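You operate a simulated robot arm through the tools that you are given. There is no shell and no other tool. Be economical: measure what you need, move in short steps, check, and stop when the job is done.

You are at the controls of a simulated two-armed robot. One attempt, no reset.

## Task
Hold the green tub on the top of the trestle table steady with one hand and put the 2 A fuse from the low shelf of the control board in it with the other.

It is judged by the outcome, as a careful person would: the job done as asked, and still so three seconds after it is handed in. It fails if anything else is knocked over, pushed out of place, dropped, spilled or broken.

## Robot
Two 6-joint arms with two-finger grippers on one trunk, on a base that drives. Base frame: it is fixed to the floor where the robot stands at the start and does not move with it; the origin is under the middle of the robot, x ahead of it, y to its left, z up. Units: m, degrees, N and s.
The left shoulder is at the start at [0.03, 0.178, 0.988], the right one opposite. With the tool pointing down near the work surface each hand reaches from about 0.52 to 0.82 m from the robot's upright axis, wherever it stands, measured 20 degrees to its own side. Places, roughly: green tub [-2.75, -0.25, 0.75]. Payload 2.54 kg a hand.
The tool frame of a hand sits at the grasp point between the pads (the TCP): z along the fingers, y along the line on which they close. The tips reach 0.03 m beyond it. The gripper opens to 0.116 m. The gripper's body begins 0.095 m behind the TCP.
Orientation is that of the tool frame in the base frame, as a unit quaternion [x, y, z, w]. With the fingers straight down and closing along the base's y, the tool's x points along the base's -x, its y along +y and its z along -z.

## Interface
- The arms move only by the tool move_arm. It takes "left_series", "right_series" or both (then of equal length, played together; a hand with none holds still); each is a list of rows, each a list of 3 entries, a list of its own where there are three numbers: the shift along the tool's x, y, z in units of 250 mm (1.0 is 250 mm), then the turn, a rotation vector about the tool's x, y, z in units of 90 degrees (1.0 is 90 degrees), then the opening in per cent of the stroke, from 0 (shut) to 100 (fully open). In form: [[[x, y, z], [ax, ay, az], grip], ...]. A call has 1 to 10 rows; each row is the pose to reach, as a shift and turn from the pose commanded when the call began, along the tool's axes at that moment. A call with a number of a shift or a turn outside -1 to 1 is refused whole. Each row takes 0.2 s and may step no farther than 0.05 m and 8.6 degrees from the row before; otherwise, or with a gripper value out of range, the whole call is refused. Where a pose cannot be reached the arm comes as near as it can. A force on the tool above 40 N (or 10 N above the force at the start of the call, whichever is more), or a blocked arm, ends the call early, and 0.2 s more pass. The fingers move at their own pace (about 0.153 m/s each) and stop on an object; they squeeze with about 31 N. The grip force told is the motor's: it shows also when the fingers shut on nothing. Time passes only in rows, and 0.2 s behind the last, so rows that repeat a pose let the fingers close. It gives the time, the measured TCP pose, the force on the tool (base axes), the opening and the grip force at its end, in the units of the frame above (readings bear some noise), with the torque about the TCP (base axes, N m) and any sound that the robot's microphone picked up.
- Cameras (640 x 400 px; columns grow to the right, rows downward): "scene" is now at [0.0457, 0.0039, 1.7017]; the picture's right is [-0.04, -1.00, 0.00], its down [-0.82, 0.04, -0.57] and it looks along [0.57, -0.02, -0.82] (base axes); focal length 275 px, centre (320, 200). "left" rides on the left gripper at [0.069, 0.015, -0.122] in its tool frame; the picture's right is [-0.21, 0.98, 0.00], its down [-0.83, -0.18, -0.53] and it looks along [-0.52, -0.11, 0.85] (tool axes); focal length 251 px, centre (320, 200). "right" rides on the right gripper at [0.069, -0.015, -0.122] in its tool frame; the picture's right is [0.21, 0.98, 0.00], its down [-0.83, 0.18, -0.53] and it looks along [-0.52, 0.11, 0.85] (tool axes); focal length 251 px, centre (320, 200). There is no depth. A picture from a camera that has moved, and an enlarged one, comes with that camera's place and axes in the base frame and with its lens. The place of the scene camera against the robot may be out by one fixed shift of up to 0.012 m in any direction.
- grab_frame(camera): a new picture of that camera. It takes no simulated time.
- lift_body(by): slides the trunk up (or, below 0, down) by that many m; the arms and the scene camera ride with it, the base frame stays. It gives what a move gives, with no picture.
- drive_base(legs): drives the robot by 1 to 6 legs, each [ahead, left, turn to the left] in m, m and degrees, along the robot's own axes; the way and the turn of a leg run together, so that a leg with both is an arc; at most 1.5 m and 180 degrees a leg. The arms and the cameras ride along, it lands a little off, and it stops where it bumps. It gives what a move gives.
- pan_tilt(pan, tilt): turns the head with the scene camera to pan (to the left, within 143 degrees either way) and tilt (down, from -29 to 69), counted from straight ahead of the robot. It gives what a move gives.
- close_up(camera, box): a new picture of the part [left, top, right, bottom] of that camera's present view, enlarged. It takes no simulated time.
- finish_job(): hands the job in; it is judged then, once.

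Work in short steps. Places have to be worked out from the pictures, the camera data and where the tool is seen: move nearer, look again, correct. Check each grasp and each placing, and mend what went wrong. You have 120 turns and 108 pictures in all, those below and enlarged ones among them. Open the grippers and draw the arms clear of the work before you hand the job in, unless the task says otherwise; then end with one line.

The tools are called after "Emit:" as name(argument=value, ...) on one line, values as JSON. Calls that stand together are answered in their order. move_arm: Moves the arms, as the interface text tells. Its arguments: {"type":"object","properties":{"left_series":{"type":"array"},"right_series":{"type":"array"}},"required":[]} The other tools are called the same way: lift_body (by) slides the trunk up or down; drive_base (legs) drives the base; pan_tilt (pan, tilt) turns the head that bears the scene camera; grab_frame (camera) takes a picture; close_up (camera, box) takes an enlarged picture of a part of a camera's view; finish_job () hands the job in.

At the start:

```text
time: 0.0
left_eef_pos: [0.4991, 0.1093, 1.0957]
left_orientation: [0.0, 1.0, 0.0, 0.0]
left_contact_force: [-0.3, -0.7, -0.3]
left_ft_torque: [0.02, -0.04, 0.0]
left_width: 0.116
left_grasp_force: 0.1
right_eef_pos: [0.4849, -0.2999, 1.0747]
right_orientation: [-0.001, 1.0, 0.0, 0.0]
right_contact_force: [-0.2, 0.2, 0.5]
right_ft_torque: [0.01, -0.02, 0.03]
right_width: 0.1159
right_grasp_force: 0.1
trunk travel left (down, up): [-0.2, 0.34]
robot x, y, heading: [0.0002, -0.0023, 0.1]
head pan, tilt: [-2.5, 55.3]
```

scene: 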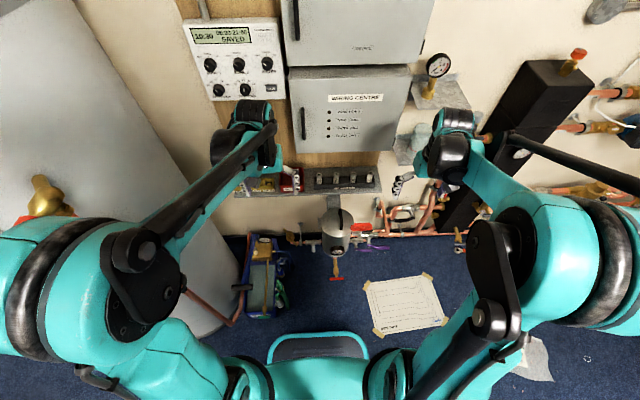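
right: 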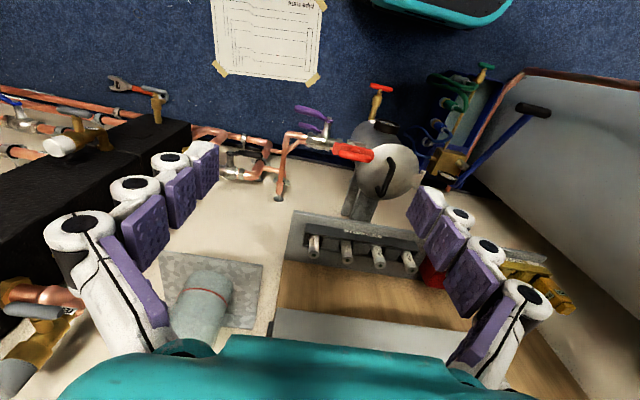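
left: 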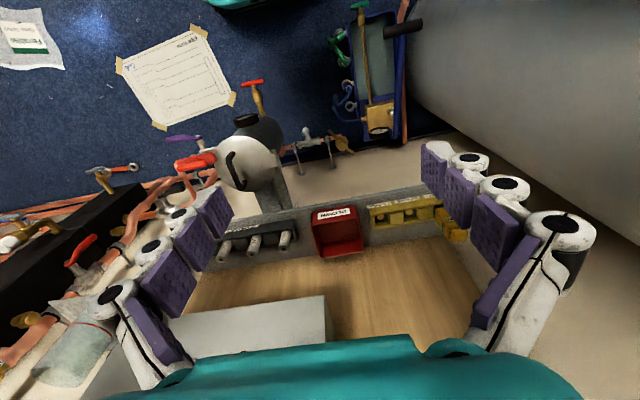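

The low shelf with four pegs/fuses appears under the wiring centre cabinet. I'll enlarge it in the scene and left-hand views to read labels.

Emit:
close_up(camera="scene", box=[220, 150, 400, 262])

Emit:
close_up(camera="right", box=[270, 190, 470, 315])

Emit:
close_up(camera="left", box=[200, 180, 460, 342])

```text
3.56 times, centred on (310, 206) of scene
camera zoom: at [0.0457, 0.0039, 1.7017], right [-0.04, -1.0, 0.0], down [-0.82, 0.04, -0.57], along [0.57, -0.02, -0.82], focal length 976 px, centre (356, 179)
```

zoom: 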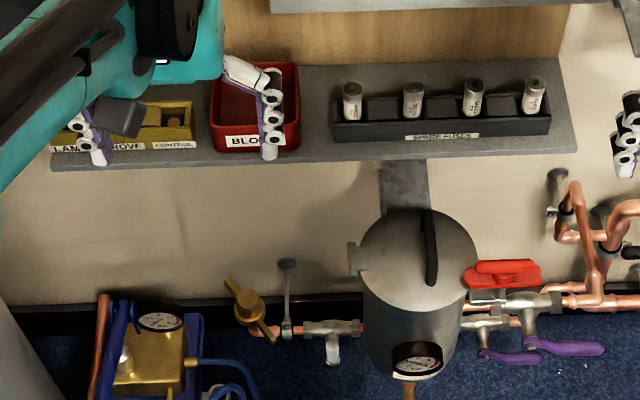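

```text
3.20 times, centred on (370, 252) of right
camera zoom: at [0.416, -0.3153, 1.1966], right [-0.21, 0.98, 0.0], down [0.83, 0.18, 0.53], along [0.52, 0.11, -0.85], focal length 805 px, centre (160, 32)
```

zoom: 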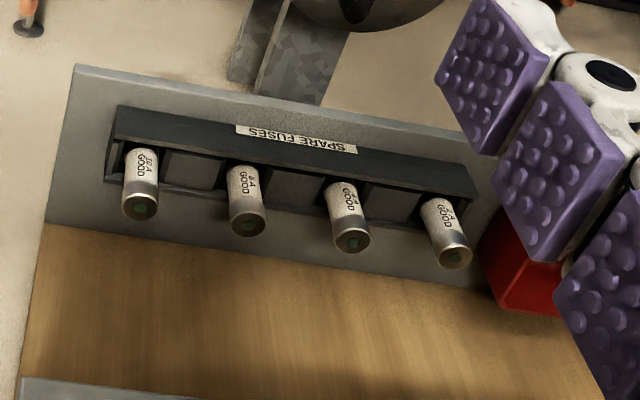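

```text
2.46 times, centred on (330, 261) of left
camera zoom: at [0.4285, 0.124, 1.2185], right [0.21, 0.98, 0.0], down [0.83, -0.18, 0.53], along [0.52, -0.11, -0.85], focal length 619 px, centre (295, 50)
```

zoom: 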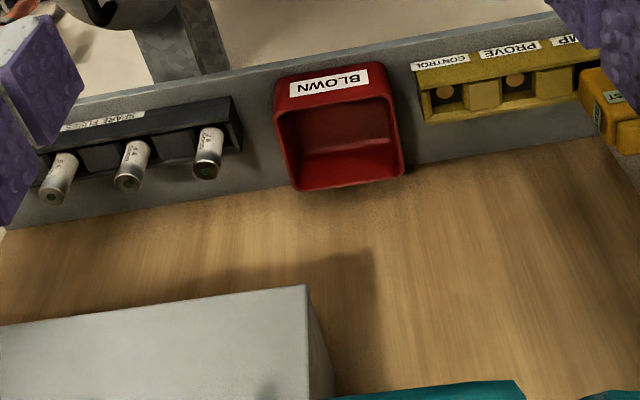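

Four fuses stand in the rack; I need the labels readable.

Emit:
close_up(camera="right", box=[300, 230, 364, 270])

Emit:
close_up(camera="right", box=[360, 238, 424, 278])

Emit:
close_up(camera="left", box=[210, 220, 300, 276])

```text
10.00 times, centred on (332, 250) of right
camera zoom: at [0.416, -0.3153, 1.1966], right [-0.21, 0.98, 0.0], down [0.83, 0.18, 0.53], along [0.52, 0.11, -0.85], focal length 2514 px, centre (200, -300)
```

zoom: 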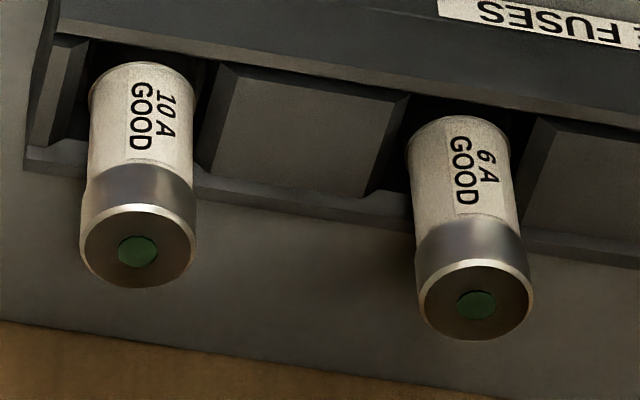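

```text
10.00 times, centred on (392, 258) of right
camera zoom: at [0.416, -0.3153, 1.1966], right [-0.21, 0.98, 0.0], down [0.83, 0.18, 0.53], along [0.52, 0.11, -0.85], focal length 2514 px, centre (-400, -380)
```

zoom: 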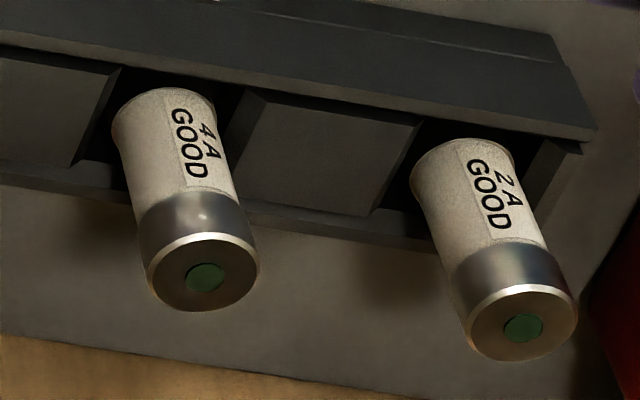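

```text
7.11 times, centred on (255, 248) of left
camera zoom: at [0.4285, 0.124, 1.2185], right [0.21, 0.98, 0.0], down [0.83, -0.18, 0.53], along [0.52, -0.11, -0.85], focal length 1788 px, centre (782, -141)
```

zoom: 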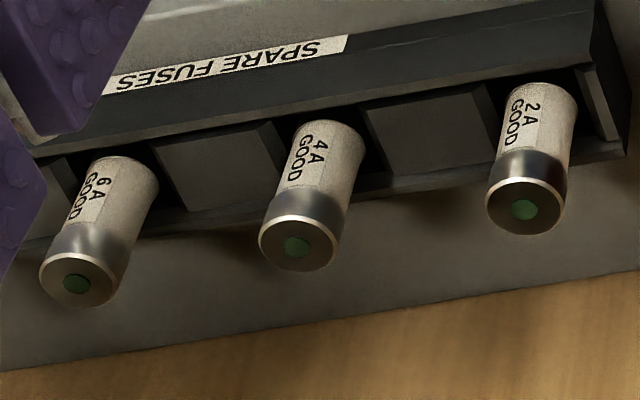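

The 2 A fuse is the leftmost one; triangulating its top gives about (0.784, -0.032, 0.813). That's a bit far for the right hand, so I drive 0.08 ahead and slightly left, both hands being high and free.

Emit:
drive_base(legs=[[0.08, 0.03, 0]])

Emit:
grab_frame(camera="scene")

Emit:
grab_frame(camera="right")

```text
time: 1.3
left_eef_pos: [0.5724, 0.1373, 1.0975]
left_orientation: [-0.002, 1.0, 0.001, 0.002]
left_contact_force: [-1.0, -0.1, 0.0]
left_ft_torque: [0.02, -0.07, -0.01]
left_width: 0.1159
left_grasp_force: 0.0
right_eef_pos: [0.5591, -0.2707, 1.0747]
right_orientation: [-0.002, 1.0, 0.0, 0.001]
right_contact_force: [-0.7, 0.4, 0.2]
right_ft_torque: [0.01, -0.06, -0.01]
right_width: 0.1162
right_grasp_force: 0.1
trunk travel left (down, up): [-0.2, 0.34]
robot x, y, heading: [0.0746, 0.0304, 0.3]
head pan, tilt: [-2.5, 55.3]
stopped in leg 1: the robot was blocked; the commanded pose is now the measured one
```

```text
98 pictures are left
camera scene: at [0.1175, 0.0299, 1.7018], right [-0.04, -1.0, 0.0], down [-0.82, 0.03, -0.57], along [0.57, -0.02, -0.82], focal length 275 px, centre (320, 200)
```

scene: 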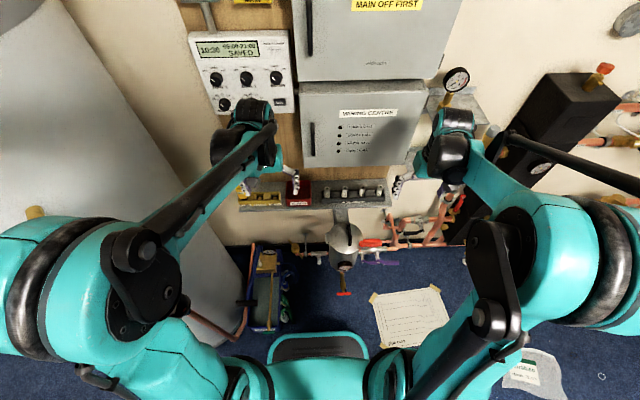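

```text
97 pictures are left
camera right: at [0.4903, -0.2874, 1.197], right [-0.22, 0.98, 0.0], down [0.82, 0.19, 0.54], along [0.52, 0.12, -0.84], focal length 251 px, centre (320, 200)
```

right: 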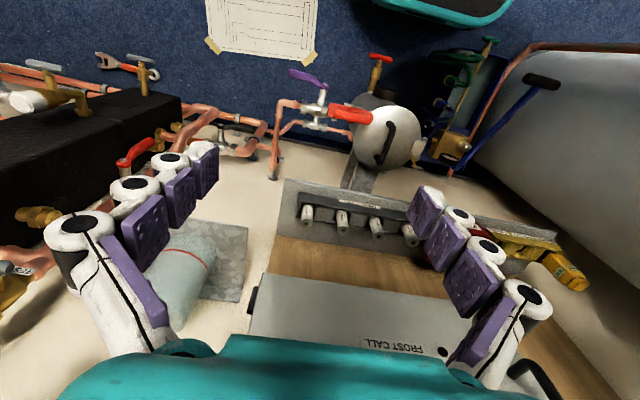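

Triangulating the cabinet above the shelf: its front is at x≈0.77 and its bottom at z≈0.96, so the fuse must be approached with the fingers tilted forward about 45°. I tilt the right hand and bring it to an in-front position while the left hand draws back.

Emit:
move_arm(right_series=[[[-0.04, 0.11, 0.08], [0, -0.083, 0], 70], [[-0.08, 0.22, 0.16], [0, -0.166, 0], 70], [[-0.12, 0.33, 0.25], [0, -0.25, 0], 70], [[-0.16, 0.45, 0.33], [0, -0.333, 0], 70], [[-0.2, 0.56, 0.42], [0, -0.416, 0], 60], [[-0.244, 0.684, 0.5], [0, -0.5, 0], 60]], left_series=[[[0.07, 0.05, 0], [0, 0, 0], 100], [[0.14, 0.1, 0], [0, 0, 0], 100], [[0.21, 0.15, 0], [0, 0, 0], 100], [[0.28, 0.2, 0], [0, 0, 0], 100], [[0.32, 0.2, 0], [0, 0, 0], 100], [[0.36, 0.2, 0], [0, 0, 0], 100]])

Emit:
grab_frame(camera="right")

Emit:
grab_frame(camera="scene")

```text
time: 2.7
left_eef_pos: [0.4855, 0.1893, 1.0948]
left_orientation: [-0.003, 1.0, 0.0, 0.0]
left_contact_force: [1.3, -0.2, -0.5]
left_ft_torque: [-0.03, -0.03, -0.02]
left_width: 0.116
left_grasp_force: 0.1
right_eef_pos: [0.6296, -0.0957, 0.9649]
right_orientation: [-0.002, 0.924, 0.0, 0.383]
right_contact_force: [0.2, 0.6, 0.4]
right_ft_torque: [0.0, 0.0, -0.02]
right_width: 0.0695
right_grasp_force: 0.1
right hand out of reach, approached as far as the arm can: row 6
trunk travel left (down, up): [-0.2, 0.34]
robot x, y, heading: [0.0741, 0.0288, 0.0]
head pan, tilt: [-2.5, 55.3]
```

```text
96 pictures are left
camera right: at [0.4956, -0.1109, 1.0017], right [-0.16, 0.98, -0.15], down [0.2, 0.18, 0.96], along [0.97, 0.12, -0.23], focal length 251 px, centre (320, 200)
```

right: 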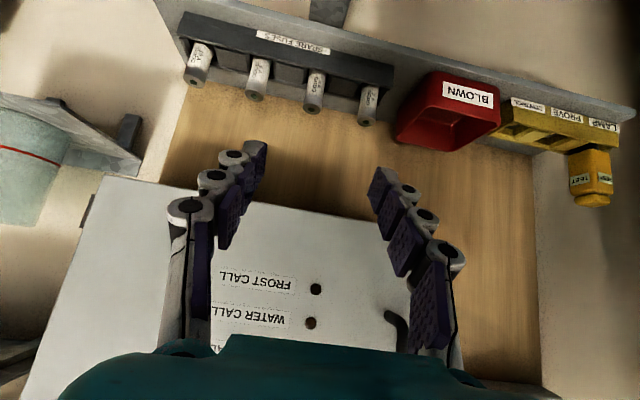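

```text
95 pictures are left
camera scene: at [0.1201, 0.0327, 1.7017], right [-0.04, -1.0, 0.0], down [-0.82, 0.03, -0.57], along [0.57, -0.02, -0.82], focal length 275 px, centre (320, 200)
```

scene: 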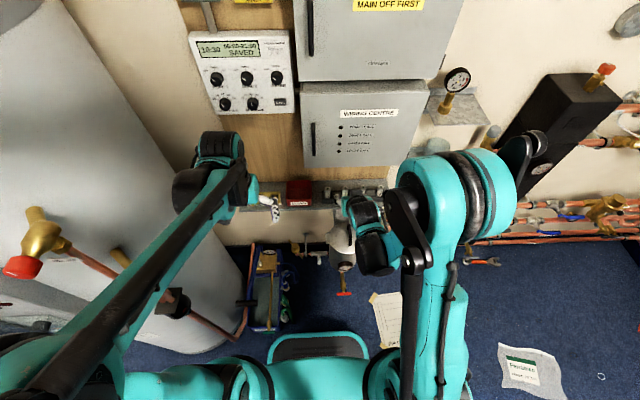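

The right hand nearly reached the pose; it's limited by folding. The fuse top re-projects to about (0.79, -0.03, 0.81), consistent. I lower the trunk 0.10 to bring the shoulders nearer the shelf height.

Emit:
lift_body(by=-0.09)

Emit:
grab_frame(camera="right")

```text
time: 3.9
left_eef_pos: [0.4854, 0.1902, 1.0056]
left_orientation: [-0.003, 1.0, 0.0, 0.001]
left_contact_force: [-0.4, -0.4, -0.1]
left_ft_torque: [0.0, 0.0, -0.02]
left_width: 0.1161
left_grasp_force: 0.2
right_eef_pos: [0.6304, -0.0955, 0.8753]
right_orientation: [-0.001, 0.924, 0.0, 0.382]
right_contact_force: [0.4, -0.5, 0.0]
right_ft_torque: [-0.02, 0.02, 0.01]
right_width: 0.0698
right_grasp_force: 0.0
trunk travel left (down, up): [-0.11, 0.43]
robot x, y, heading: [0.0743, 0.0285, 0.1]
head pan, tilt: [-2.5, 55.3]
```

```text
94 pictures are left
camera right: at [0.4958, -0.1121, 0.9121], right [-0.16, 0.98, -0.15], down [0.21, 0.18, 0.96], along [0.97, 0.12, -0.23], focal length 251 px, centre (320, 200)
```

right: 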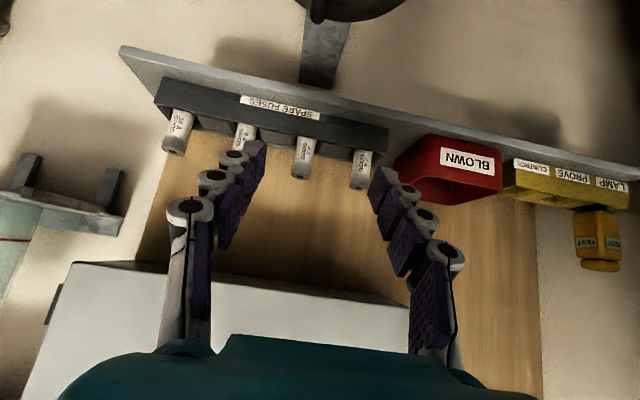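

Two-height triangulation gives the fuse top at (0.793, -0.03, 0.813), agreeing. I move the hand to a pre-grasp in line with it, opening narrowed to about 45 mm.

Emit:
move_arm(right_series=[[[-0.05, 0.08, 0.1], [0, 0, 0], 50], [[-0.11, 0.17, 0.2], [0, 0, 0], 40], [[-0.17, 0.258, 0.311], [0, 0, 0], 40]])

Emit:
grab_frame(camera="right")

```text
time: 4.7
left_eef_pos: [0.4856, 0.1885, 1.0051]
left_orientation: [-0.004, 1.0, 0.0, 0.001]
left_contact_force: [0.4, 0.0, -0.2]
left_ft_torque: [-0.03, 0.02, -0.01]
left_width: 0.1159
left_grasp_force: 0.1
right_eef_pos: [0.7166, -0.0334, 0.8522]
right_orientation: [-0.003, 0.924, 0.001, 0.382]
right_contact_force: [0.5, -0.1, 0.6]
right_ft_torque: [0.0, 0.0, 0.0]
right_width: 0.0462
right_grasp_force: 0.1
trunk travel left (down, up): [-0.11, 0.43]
robot x, y, heading: [0.0758, 0.0245, 0.4]
head pan, tilt: [-2.5, 55.3]
```

```text
93 pictures are left
camera right: at [0.5822, -0.0494, 0.8903], right [-0.16, 0.98, -0.15], down [0.21, 0.18, 0.96], along [0.97, 0.12, -0.23], focal length 251 px, centre (320, 200)
```

right: 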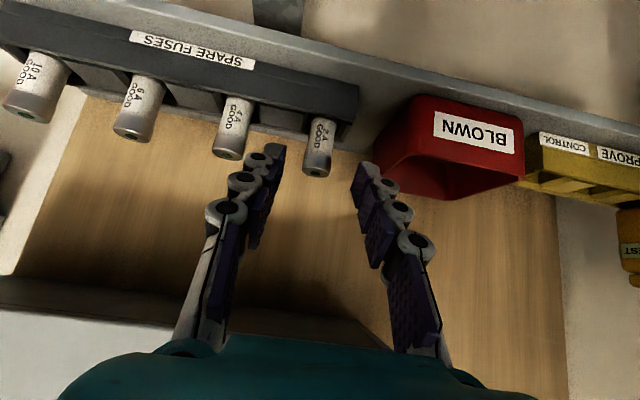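

Fuse at about (0.785, -0.032), centred between the fingers. I advance along the approach in small rows, leaving the fingers open.

Emit:
move_arm(right_series=[[[-0.03, 0.002, 0.1], [0, 0, 0], 40], [[-0.06, 0.004, 0.2], [0, 0, 0], 40], [[-0.085, 0.004, 0.311], [0, 0, 0], 40]])

Emit:
grab_frame(camera="right")

```text
time: 5.5
left_eef_pos: [0.4869, 0.1876, 1.004]
left_orientation: [-0.003, 1.0, 0.0, 0.0]
left_contact_force: [0.1, -0.1, 1.0]
left_ft_torque: [0.01, 0.06, -0.02]
left_width: 0.1159
left_grasp_force: 0.0
right_eef_pos: [0.7875, -0.0305, 0.809]
right_orientation: [-0.003, 0.924, 0.001, 0.382]
right_contact_force: [-0.4, -0.8, -0.3]
right_ft_torque: [0.0, -0.02, 0.05]
right_width: 0.0462
right_grasp_force: 0.1
trunk travel left (down, up): [-0.11, 0.43]
robot x, y, heading: [0.0766, 0.026, 0.4]
head pan, tilt: [-2.5, 55.3]
```

```text
92 pictures are left
camera right: at [0.652, -0.047, 0.8464], right [-0.16, 0.98, -0.15], down [0.21, 0.18, 0.96], along [0.97, 0.12, -0.23], focal length 251 px, centre (320, 200)
```

right: 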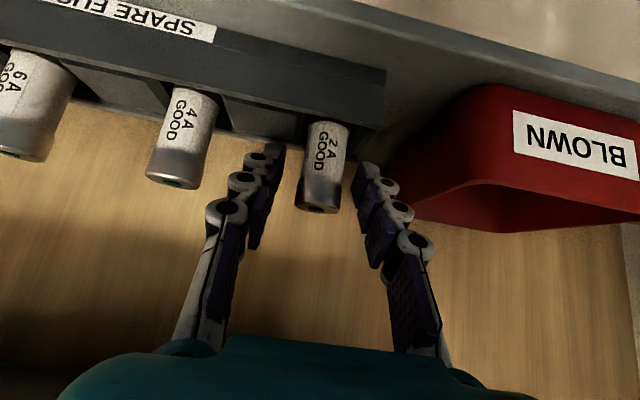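

The fuse stands between the fingers at about TCP depth (its pixel width fits ~0.13 m range). I close the gripper on it.

Emit:
move_arm(right_series=[[[0, 0, 0], [0, 0, 0], 20], [[0, 0, 0], [0, 0, 0], 10], [[0, 0, 0], [0, 0, 0], 10]])

Emit:
grab_frame(camera="right")

```text
time: 6.3
left_eef_pos: [0.4836, 0.1891, 1.0055]
left_orientation: [-0.002, 1.0, 0.0, 0.0]
left_contact_force: [0.0, -0.8, -0.7]
left_ft_torque: [-0.01, 0.0, 0.02]
left_width: 0.1162
left_grasp_force: 0.1
right_eef_pos: [0.7853, -0.031, 0.8094]
right_orientation: [-0.002, 0.924, 0.0, 0.383]
right_contact_force: [1.6, 0.4, 3.0]
right_ft_torque: [0.02, 0.01, 0.03]
right_width: 0.0214
right_grasp_force: 31.3
trunk travel left (down, up): [-0.11, 0.43]
robot x, y, heading: [0.0767, 0.0281, 0.4]
head pan, tilt: [-2.5, 55.3]
```

```text
91 pictures are left
camera right: at [0.6509, -0.0471, 0.8473], right [-0.16, 0.98, -0.15], down [0.21, 0.18, 0.96], along [0.97, 0.12, -0.23], focal length 251 px, centre (320, 200)
```

right: 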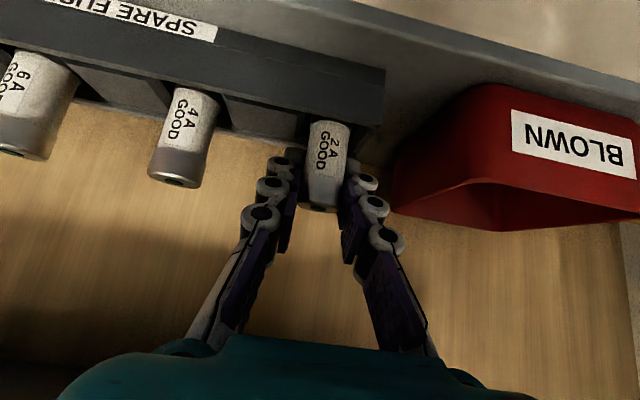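

Gripped (width 21 mm, 31 N). I lift it straight up 45 mm, keeping clear of the cabinet's underside.

Emit:
move_arm(right_series=[[[-0.03, 0, -0.03], [0, 0, 0], 5], [[-0.06, 0, -0.06], [0, 0, 0], 5], [[-0.095, 0, -0.095], [0, 0, 0], 5], [[-0.13, 0, -0.13], [0, 0, 0], 5]])

Emit:
grab_frame(camera="right")

```text
time: 7.3
left_eef_pos: [0.4854, 0.1884, 1.0058]
left_orientation: [-0.002, 1.0, 0.0, 0.0]
left_contact_force: [0.2, 0.0, 0.2]
left_ft_torque: [-0.04, 0.01, -0.01]
left_width: 0.1159
left_grasp_force: 0.1
right_eef_pos: [0.7831, -0.0312, 0.8547]
right_orientation: [-0.003, 0.924, 0.001, 0.381]
right_contact_force: [0.4, -0.2, -0.6]
right_ft_torque: [-0.01, -0.02, 0.02]
right_width: 0.0219
right_grasp_force: 30.8
trunk travel left (down, up): [-0.11, 0.43]
robot x, y, heading: [0.0756, 0.0263, 0.2]
head pan, tilt: [-2.5, 55.3]
```

```text
90 pictures are left
camera right: at [0.6494, -0.0459, 0.893], right [-0.16, 0.98, -0.15], down [0.21, 0.18, 0.96], along [0.97, 0.12, -0.23], focal length 251 px, centre (320, 200)
```

right: 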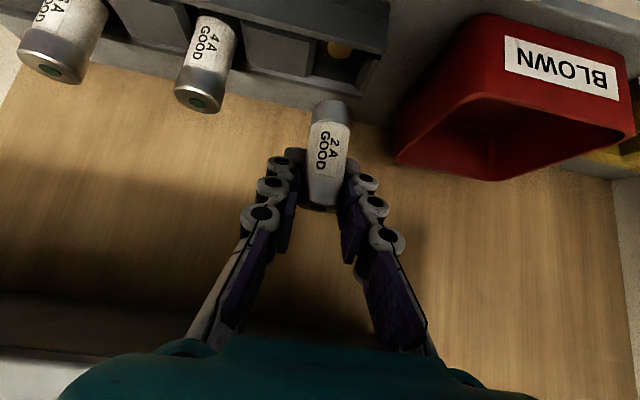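

The fuse has come fully out of its socket. I draw it straight back from the shelf 0.15 m.

Emit:
move_arm(right_series=[[[0.09, 0, -0.12], [0, 0, 0], 5], [[0.19, 0, -0.22], [0, 0, 0], 5], [[0.29, 0, -0.32], [0, 0, 0], 5], [[0.4, 0, -0.43], [0, 0, 0], 5]])

Emit:
grab_frame(camera="right")

Emit:
grab_frame(camera="scene")

```text
time: 8.3
left_eef_pos: [0.4842, 0.1893, 1.006]
left_orientation: [-0.003, 1.0, 0.0, 0.001]
left_contact_force: [-0.2, -1.0, 1.1]
left_ft_torque: [-0.01, -0.01, -0.03]
left_width: 0.1159
left_grasp_force: 0.0
right_eef_pos: [0.6392, -0.0317, 0.8628]
right_orientation: [-0.003, 0.924, 0.001, 0.383]
right_contact_force: [-0.2, 0.2, 0.1]
right_ft_torque: [0.0, -0.03, 0.02]
right_width: 0.0216
right_grasp_force: 31.1
trunk travel left (down, up): [-0.11, 0.43]
robot x, y, heading: [0.079, 0.0248, -0.0]
head pan, tilt: [-2.5, 55.3]
```

```text
89 pictures are left
camera right: at [0.5044, -0.0472, 0.8988], right [-0.16, 0.98, -0.15], down [0.21, 0.18, 0.96], along [0.97, 0.12, -0.23], focal length 251 px, centre (320, 200)
```

right: 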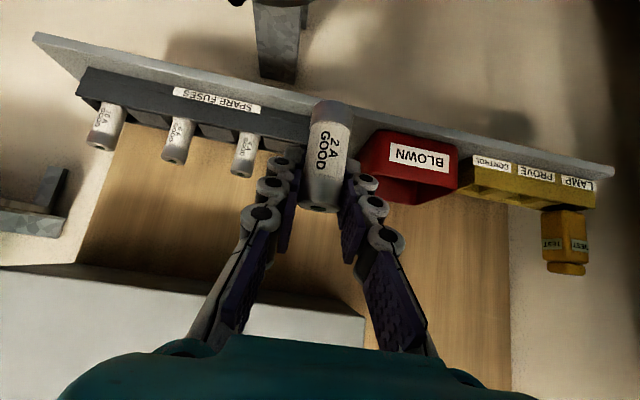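

```text
88 pictures are left
camera scene: at [0.1194, 0.0313, 1.6117], right [-0.04, -1.0, 0.0], down [-0.82, 0.03, -0.57], along [0.57, -0.02, -0.82], focal length 275 px, centre (320, 200)
```

scene: 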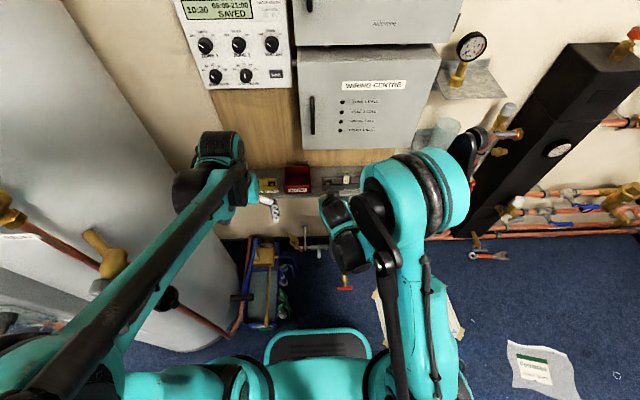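

Fuse held and clear. I raise the trunk, then look over behind before driving.

Emit:
lift_body(by=0.15)

Emit:
pan_tilt(pan=140, tilt=30)

Emit:
grab_frame(camera="scene")

Emit:
pan_tilt(pan=-140, tilt=30)

Emit:
grab_frame(camera="scene")

```text
time: 10.1
left_eef_pos: [0.485, 0.1884, 1.1549]
left_orientation: [-0.003, 1.0, 0.0, -0.001]
left_contact_force: [-0.6, 0.6, -0.1]
left_ft_torque: [0.02, 0.01, -0.01]
left_width: 0.1158
left_grasp_force: 0.1
right_eef_pos: [0.6397, -0.0322, 1.0099]
right_orientation: [-0.003, 0.924, 0.002, 0.382]
right_contact_force: [0.6, 0.6, -0.6]
right_ft_torque: [0.0, 0.01, 0.04]
right_width: 0.0217
right_grasp_force: 31.3
trunk travel left (down, up): [-0.26, 0.28]
robot x, y, heading: [0.0742, 0.0234, 0.2]
head pan, tilt: [-2.5, 55.3]
```

```text
time: 12.3
left_eef_pos: [0.4852, 0.1887, 1.1554]
left_orientation: [-0.003, 1.0, 0.0, -0.001]
left_contact_force: [0.1, 0.5, -0.3]
left_ft_torque: [-0.01, 0.0, -0.02]
left_width: 0.1158
left_grasp_force: 0.0
right_eef_pos: [0.6397, -0.0315, 1.0118]
right_orientation: [-0.002, 0.924, 0.001, 0.381]
right_contact_force: [-0.5, 0.2, -0.3]
right_ft_torque: [0.01, 0.02, 0.01]
right_width: 0.0217
right_grasp_force: 31.0
trunk travel left (down, up): [-0.26, 0.28]
robot x, y, heading: [0.0757, 0.0265, 0.0]
head pan, tilt: [140.0, 30.0]
```

```text
87 pictures are left
camera scene: at [-0.021, 0.0918, 1.7981], right [0.64, 0.77, 0.0], down [0.38, -0.32, -0.87], along [-0.67, 0.55, -0.5], focal length 275 px, centre (320, 200)
```

scene: 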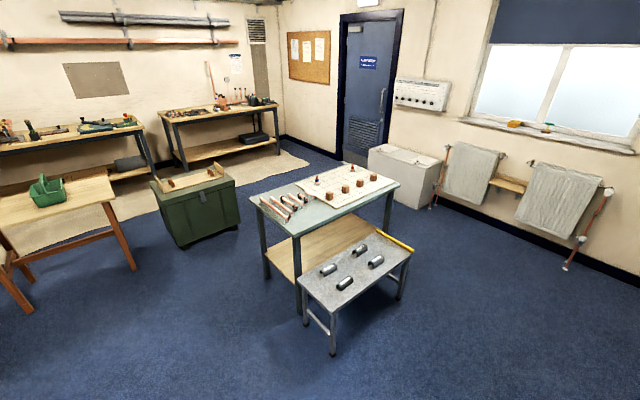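

```text
time: 16.2
left_eef_pos: [0.4852, 0.1899, 1.1555]
left_orientation: [-0.003, 1.0, 0.0, 0.0]
left_contact_force: [0.4, 1.1, -0.6]
left_ft_torque: [0.01, 0.01, -0.01]
left_width: 0.1159
left_grasp_force: 0.0
right_eef_pos: [0.6393, -0.031, 1.0103]
right_orientation: [-0.003, 0.924, 0.001, 0.381]
right_contact_force: [-0.2, -1.3, -1.2]
right_ft_torque: [0.0, 0.02, 0.02]
right_width: 0.0215
right_grasp_force: 31.4
trunk travel left (down, up): [-0.26, 0.28]
robot x, y, heading: [0.0737, 0.0282, 0.3]
head pan, tilt: [-140.0, 30.0]
```

```text
86 pictures are left
camera scene: at [-0.0205, -0.0245, 1.7981], right [-0.65, 0.76, 0.0], down [0.38, 0.32, -0.87], along [-0.66, -0.56, -0.5], focal length 275 px, centre (320, 200)
```

scene: 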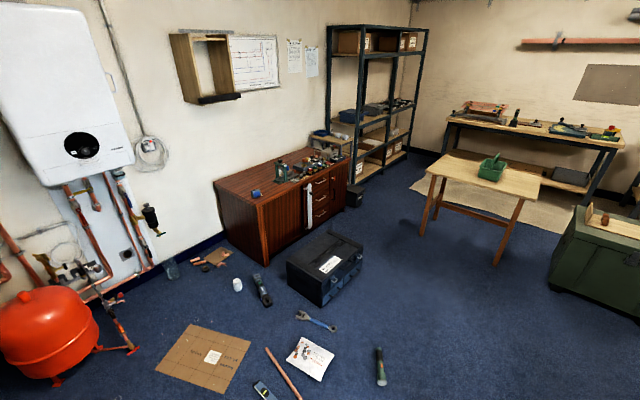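

The green tub (with a raised handle) stands on the wooden trestle table at about (-2.8, -0.3). There's a torch on the floor around (-1.0, -0.4); I check the floor right behind before backing.

Emit:
pan_tilt(pan=-143, tilt=60)

Emit:
grab_frame(camera="scene")

Emit:
pan_tilt(pan=143, tilt=60)

Emit:
grab_frame(camera="scene")

```text
time: 17.1
left_eef_pos: [0.4847, 0.1896, 1.1545]
left_orientation: [-0.002, 1.0, 0.0, 0.0]
left_contact_force: [-0.2, 1.0, -0.4]
left_ft_torque: [-0.02, 0.01, 0.03]
left_width: 0.116
left_grasp_force: 0.0
right_eef_pos: [0.6393, -0.0304, 1.0111]
right_orientation: [-0.002, 0.924, 0.001, 0.382]
right_contact_force: [-0.7, -0.6, -0.7]
right_ft_torque: [0.01, 0.01, 0.01]
right_width: 0.0219
right_grasp_force: 30.9
trunk travel left (down, up): [-0.26, 0.28]
robot x, y, heading: [0.0721, 0.0261, -0.0]
head pan, tilt: [-143.0, 60.0]
```

```text
85 pictures are left
camera scene: at [-0.0046, -0.0064, 1.7561], right [-0.61, 0.8, 0.0], down [0.69, 0.52, -0.5], along [-0.4, -0.3, -0.87], focal length 275 px, centre (320, 200)
```

scene: 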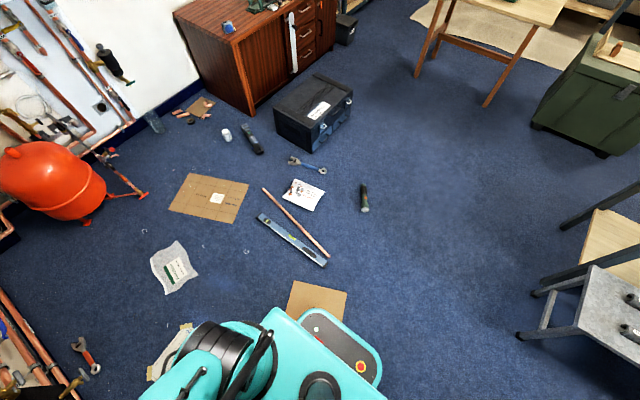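

```text
time: 21.1
left_eef_pos: [0.4857, 0.1892, 1.1566]
left_orientation: [-0.003, 1.0, 0.0, 0.001]
left_contact_force: [0.5, -0.5, 0.8]
left_ft_torque: [0.01, -0.02, 0.02]
left_width: 0.1157
left_grasp_force: 0.0
right_eef_pos: [0.6408, -0.0319, 1.0108]
right_orientation: [-0.002, 0.924, 0.001, 0.382]
right_contact_force: [-0.5, -0.3, -0.6]
right_ft_torque: [-0.02, 0.03, 0.0]
right_width: 0.0215
right_grasp_force: 30.8
trunk travel left (down, up): [-0.26, 0.28]
robot x, y, heading: [0.0744, 0.0251, 0.0]
head pan, tilt: [143.0, 60.0]
```

```text
84 pictures are left
camera scene: at [-0.0049, 0.0739, 1.756], right [0.6, 0.8, 0.0], down [0.69, -0.52, -0.5], along [-0.4, 0.3, -0.87], focal length 275 px, centre (320, 200)
```

scene: 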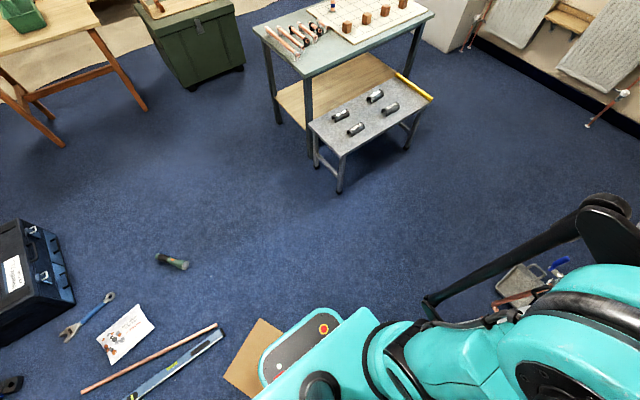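

Flat sheet, level, pipe and torch lie to my right-rear (y<-0.06), so I slip left ~0.17 and back up along y≈0.22, clear of them and of the tables at y>0.78.

Emit:
drive_base(legs=[[-0.05, 0.17, 0], [-0.9, 0.03, 0]])

Emit:
grab_frame(camera="scene")

```text
time: 26.9
left_eef_pos: [-0.4597, 0.3924, 1.1565]
left_orientation: [0.007, 1.0, 0.0, 0.001]
left_contact_force: [0.1, -0.5, 0.1]
left_ft_torque: [0.01, 0.01, -0.03]
left_width: 0.1162
left_grasp_force: 0.0
right_eef_pos: [-0.3098, 0.1672, 1.0102]
right_orientation: [0.005, 0.924, -0.002, 0.382]
right_contact_force: [-0.3, -0.3, -0.7]
right_ft_torque: [0.0, -0.02, 0.0]
right_width: 0.0215
right_grasp_force: 30.7
trunk travel left (down, up): [-0.26, 0.28]
robot x, y, heading: [-0.8773, 0.2369, -0.6]
head pan, tilt: [143.0, 60.0]
```

```text
83 pictures are left
camera scene: at [-0.9528, 0.2837, 1.756], right [0.61, 0.79, 0.0], down [0.69, -0.53, -0.5], along [-0.4, 0.31, -0.87], focal length 275 px, centre (320, 200)
```

scene: 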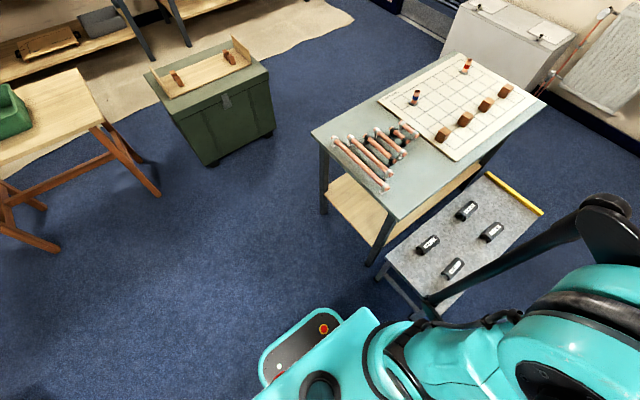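

Clear. I turn right in place through 180° (hands sweeping over the empty floor side) and face the trestle table, with the head forward.

Emit:
drive_base(legs=[[0, 0, -90], [0, 0, -89]])

Emit:
pan_tilt(pan=0, tilt=35)

Emit:
grab_frame(camera="scene")

```text
time: 34.9
left_eef_pos: [-1.2867, 0.08, 1.1555]
left_orientation: [1.0, -0.005, 0.0, 0.0]
left_contact_force: [0.0, 0.0, 0.5]
left_ft_torque: [0.03, 0.02, -0.02]
left_width: 0.1159
left_grasp_force: 0.1
right_eef_pos: [-1.4381, 0.3027, 1.0103]
right_orientation: [0.924, -0.005, -0.382, -0.002]
right_contact_force: [0.0, 0.8, 0.0]
right_ft_torque: [-0.02, -0.01, -0.03]
right_width: 0.022
right_grasp_force: 31.0
trunk travel left (down, up): [-0.26, 0.28]
robot x, y, heading: [-0.8751, 0.2335, 179.3]
head pan, tilt: [143.0, 60.0]
```

```text
time: 37.2
left_eef_pos: [-1.2856, 0.08, 1.1569]
left_orientation: [1.0, -0.006, 0.0, 0.001]
left_contact_force: [-0.3, 0.3, 0.3]
left_ft_torque: [0.02, 0.04, 0.04]
left_width: 0.1158
left_grasp_force: 0.1
right_eef_pos: [-1.4382, 0.3016, 1.0098]
right_orientation: [0.924, -0.005, -0.382, -0.003]
right_contact_force: [-0.2, 0.3, -0.2]
right_ft_torque: [0.01, -0.01, 0.02]
right_width: 0.022
right_grasp_force: 30.8
trunk travel left (down, up): [-0.26, 0.28]
robot x, y, heading: [-0.8758, 0.2376, 179.4]
head pan, tilt: [0.0, 35.0]
```

```text
82 pictures are left
camera scene: at [-0.9282, 0.2431, 1.7903], right [0.01, 1.0, 0.0], down [0.57, -0.01, -0.82], along [-0.82, 0.01, -0.57], focal length 275 px, centre (320, 200)
```

scene: 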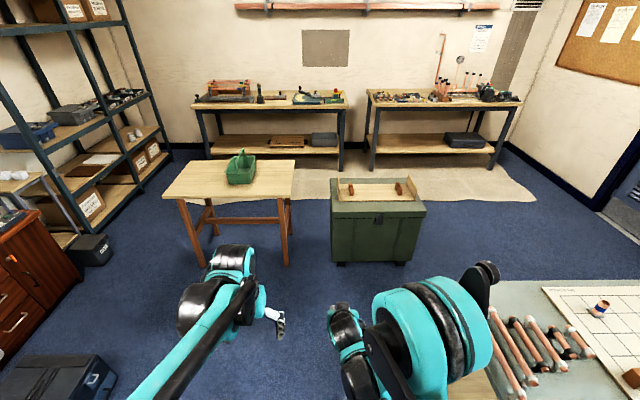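

Now facing the table; the tub is near (-2.7, -0.33). I drive to about 0.9 m short of it and line up laterally, then look closer.

Emit:
drive_base(legs=[[0.9, 0.55, 0.6]])

Emit:
pan_tilt(pan=0, tilt=45)

Emit:
grab_frame(camera="scene")

Emit:
grab_frame(camera="right")

Emit:
grab_frame(camera="left")

```text
time: 42.6
left_eef_pos: [-2.1954, -0.467, 1.1556]
left_orientation: [1.0, 0.003, 0.0, 0.0]
left_contact_force: [-0.4, -0.7, 0.0]
left_ft_torque: [0.01, -0.02, 0.04]
left_width: 0.1158
left_grasp_force: 0.0
right_eef_pos: [-2.3492, -0.2452, 1.0111]
right_orientation: [0.924, 0.002, -0.383, 0.001]
right_contact_force: [0.0, -0.4, 0.2]
right_ft_torque: [0.04, 0.0, -0.02]
right_width: 0.0218
right_grasp_force: 31.1
trunk travel left (down, up): [-0.26, 0.28]
robot x, y, heading: [-1.7844, -0.3069, -179.7]
head pan, tilt: [0.0, 35.0]
```

```text
time: 43.4
left_eef_pos: [-2.1956, -0.4669, 1.1551]
left_orientation: [1.0, 0.002, -0.001, 0.0]
left_contact_force: [-0.9, -0.1, -0.3]
left_ft_torque: [-0.02, 0.0, 0.0]
left_width: 0.116
left_grasp_force: 0.1
right_eef_pos: [-2.3476, -0.2459, 1.0108]
right_orientation: [0.924, 0.002, -0.382, 0.001]
right_contact_force: [-0.1, 0.2, -0.4]
right_ft_torque: [0.02, -0.01, 0.04]
right_width: 0.0219
right_grasp_force: 30.9
trunk travel left (down, up): [-0.26, 0.28]
robot x, y, heading: [-1.784, -0.3064, -179.6]
head pan, tilt: [0.0, 45.0]
```

```text
81 pictures are left
camera scene: at [-1.8317, -0.297, 1.7755], right [0.0, 1.0, 0.0], down [0.71, 0.0, -0.71], along [-0.71, 0.0, -0.71], focal length 275 px, centre (320, 200)
```

scene: 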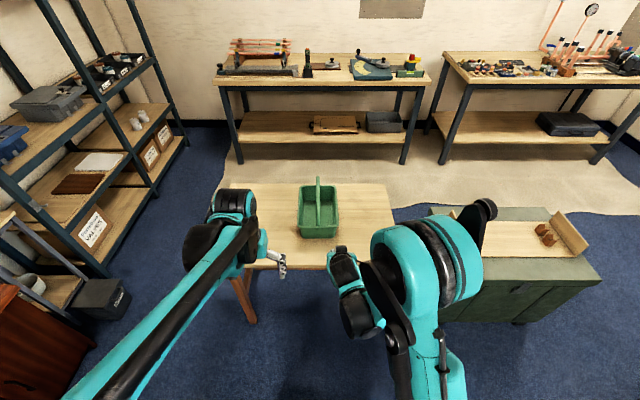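

```text
80 pictures are left
camera right: at [-2.2137, -0.23, 1.0484], right [0.16, -0.98, -0.15], down [-0.21, -0.18, 0.96], along [-0.97, -0.12, -0.23], focal length 251 px, centre (320, 200)
```

right: 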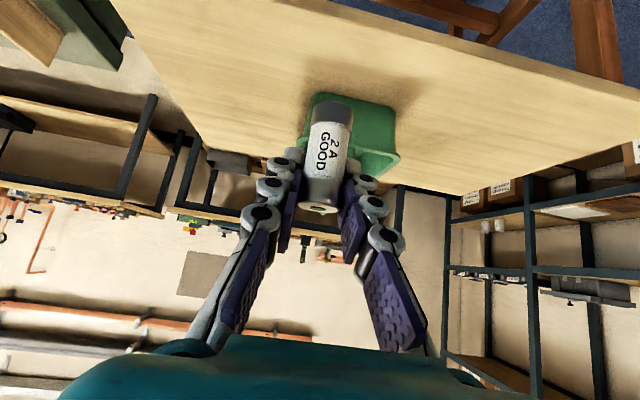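

```text
79 pictures are left
camera left: at [-2.1264, -0.4809, 1.2775], right [-0.21, -0.98, 0.0], down [-0.83, 0.18, 0.53], along [-0.52, 0.11, -0.85], focal length 251 px, centre (320, 200)
```

left: 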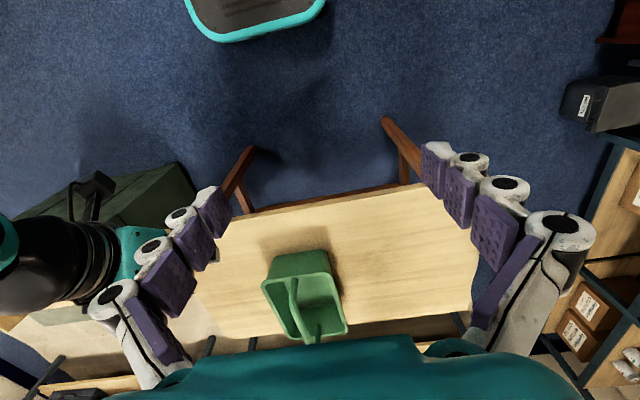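

The tub is a green carrier with a divider/handle running along its length. I take close-ups to understand the shape.

Emit:
close_up(camera="scene", box=[272, 165, 368, 255])

Emit:
close_up(camera="left", box=[240, 235, 368, 345])

```text
4.44 times, centred on (320, 210) of scene
camera zoom: at [-1.8317, -0.297, 1.7755], right [0.0, 1.0, 0.0], down [0.71, 0.0, -0.71], along [-0.71, 0.0, -0.71], focal length 1220 px, centre (320, 156)
```

zoom: 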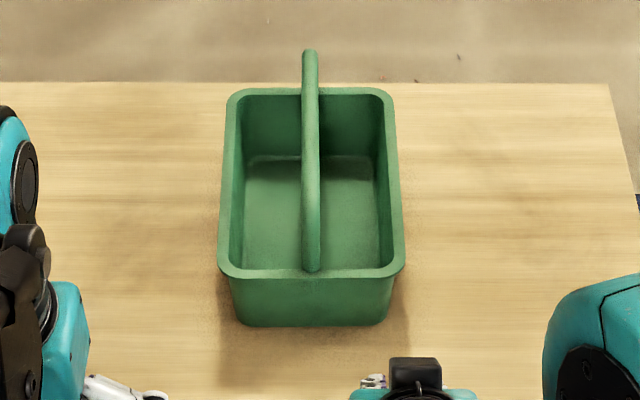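

```text
3.64 times, centred on (304, 290) of left
camera zoom: at [-2.1264, -0.4809, 1.2775], right [-0.21, -0.98, 0.0], down [-0.83, 0.18, 0.53], along [-0.52, 0.11, -0.85], focal length 914 px, centre (378, -127)
```

zoom: 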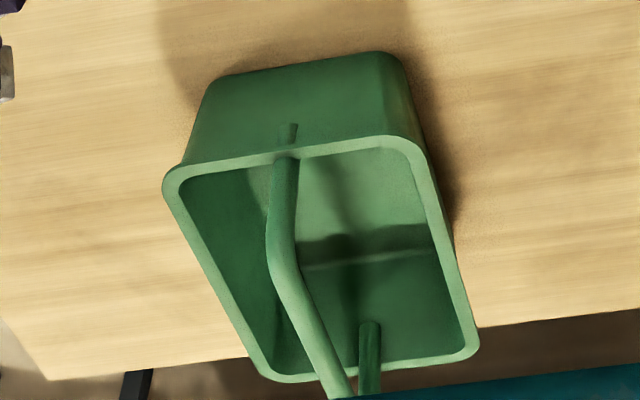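

The tub's rim is at z≈0.81, x −2.64…−2.92, y −0.40…−0.21, with an arch handle along x at y≈−0.305 (bar at z≈0.90); table z≈0.72. Plan: left hand grips the left wall rim from above, right hand sets the fuse into the right half. Driving 0.33 closer.

Emit:
drive_base(legs=[[0.33, 0, -0.3]])

Emit:
pan_tilt(pan=0, tilt=58)

Emit:
grab_frame(camera="scene")

Emit:
grab_frame(camera="left")

```text
time: 45.5
left_eef_pos: [-2.5221, -0.4636, 1.1555]
left_orientation: [1.0, -0.001, 0.0, -0.001]
left_contact_force: [0.7, 0.4, -0.7]
left_ft_torque: [-0.01, -0.03, -0.02]
left_width: 0.116
left_grasp_force: 0.0
right_eef_pos: [-2.6744, -0.2437, 1.0107]
right_orientation: [0.924, -0.001, -0.381, -0.001]
right_contact_force: [0.0, 0.3, -0.1]
right_ft_torque: [0.0, -0.01, 0.01]
right_width: 0.0218
right_grasp_force: 31.3
trunk travel left (down, up): [-0.26, 0.28]
robot x, y, heading: [-2.1121, -0.3067, 180.0]
head pan, tilt: [0.0, 45.0]
```

```text
time: 46.3
left_eef_pos: [-2.5213, -0.4643, 1.1557]
left_orientation: [1.0, -0.001, -0.001, 0.0]
left_contact_force: [0.3, 0.2, -0.1]
left_ft_torque: [0.0, 0.01, -0.04]
left_width: 0.1158
left_grasp_force: 0.0
right_eef_pos: [-2.6764, -0.2424, 1.0115]
right_orientation: [0.924, 0.0, -0.382, 0.0]
right_contact_force: [-0.1, -0.6, -0.8]
right_ft_torque: [0.03, -0.02, -0.04]
right_width: 0.0217
right_grasp_force: 31.1
trunk travel left (down, up): [-0.26, 0.28]
robot x, y, heading: [-2.1069, -0.3059, 180.1]
head pan, tilt: [0.0, 58.0]
```

```text
76 pictures are left
camera scene: at [-2.1451, -0.2973, 1.7584], right [0.0, 1.0, 0.0], down [0.85, 0.0, -0.53], along [-0.53, 0.0, -0.85], focal length 275 px, centre (320, 200)
```

scene: 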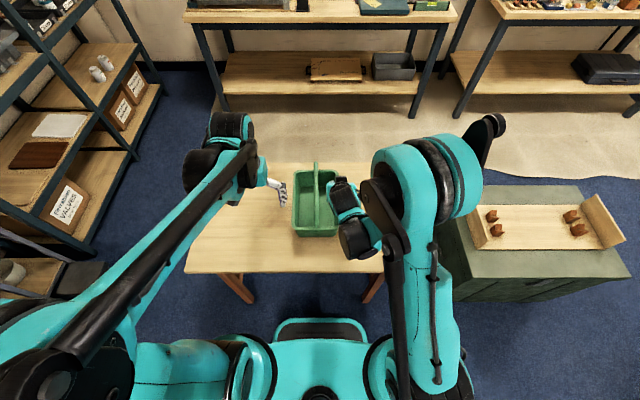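

```text
75 pictures are left
camera left: at [-2.4533, -0.4793, 1.2775], right [-0.22, -0.98, 0.0], down [-0.83, 0.18, 0.53], along [-0.52, 0.11, -0.84], focal length 251 px, centre (320, 200)
```

left: 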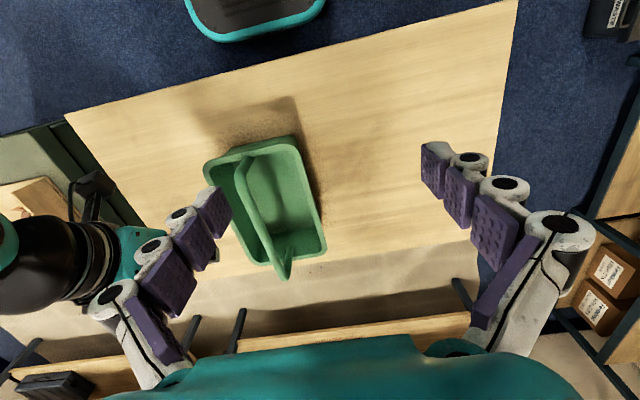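

The left camera now sees the whole tub; enlarging to measure the left rim and handle.

Emit:
close_up(camera="left", box=[190, 120, 350, 290])

```text
2.35 times, centred on (270, 205) of left
camera zoom: at [-2.4533, -0.4793, 1.2775], right [-0.22, -0.98, 0.0], down [-0.83, 0.18, 0.53], along [-0.52, 0.11, -0.84], focal length 592 px, centre (438, 188)
```

zoom: 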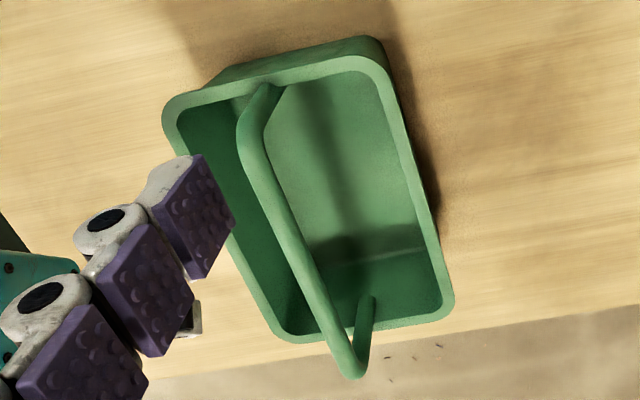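

Measured: left rim centre y≈−0.394, handle bar y≈−0.303 at z≈0.895 spanning x −2.62…−2.88. First I swing the right hand aside to the right, up a bit, and yaw it 45° to the left so it will come in over the tub's right wall.

Emit:
move_arm(right_series=[[[-0.024, -0.08, -0.024], [-0.059, 0, -0.059], 5], [[-0.047, -0.16, -0.047], [-0.118, 0, -0.118], 5], [[-0.07, -0.24, -0.07], [-0.177, 0, -0.177], 5], [[-0.094, -0.32, -0.094], [-0.236, 0, -0.236], 5], [[-0.118, -0.4, -0.118], [-0.295, 0, -0.295], 5], [[-0.141, -0.48, -0.141], [-0.3535, 0, -0.3535], 5]])

Emit:
grab_frame(camera="right")

Emit:
grab_frame(camera="scene")

```text
time: 47.7
left_eef_pos: [-2.5219, -0.4638, 1.1558]
left_orientation: [1.0, -0.001, -0.001, 0.001]
left_contact_force: [0.7, 1.2, 0.2]
left_ft_torque: [-0.04, 0.0, 0.05]
left_width: 0.1158
left_grasp_force: 0.1
right_eef_pos: [-2.6742, -0.1212, 1.0608]
right_orientation: [0.853, 0.355, -0.353, 0.149]
right_contact_force: [0.2, 0.9, -0.7]
right_ft_torque: [-0.03, -0.03, -0.04]
right_width: 0.0216
right_grasp_force: 31.3
trunk travel left (down, up): [-0.26, 0.28]
robot x, y, heading: [-2.1107, -0.3035, 180.3]
head pan, tilt: [0.0, 58.0]
```

```text
73 pictures are left
camera right: at [-2.5898, -0.015, 1.0981], right [0.8, -0.58, -0.15], down [-0.02, -0.27, 0.96], along [-0.6, -0.77, -0.23], focal length 251 px, centre (320, 200)
```

right: 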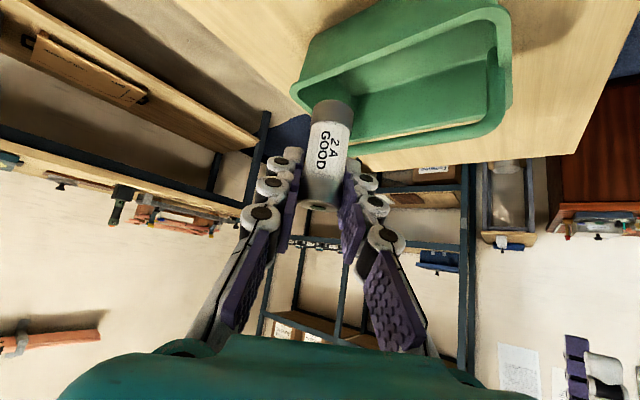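

```text
72 pictures are left
camera scene: at [-2.1459, -0.2959, 1.7583], right [0.0, 1.0, 0.0], down [0.85, 0.0, -0.53], along [-0.53, 0.0, -0.85], focal length 275 px, centre (320, 200)
```

scene: 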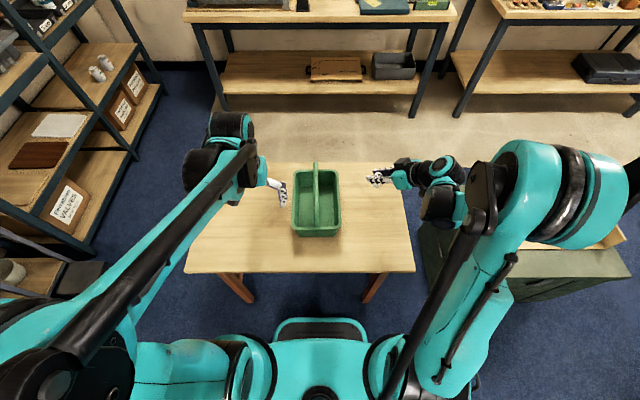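

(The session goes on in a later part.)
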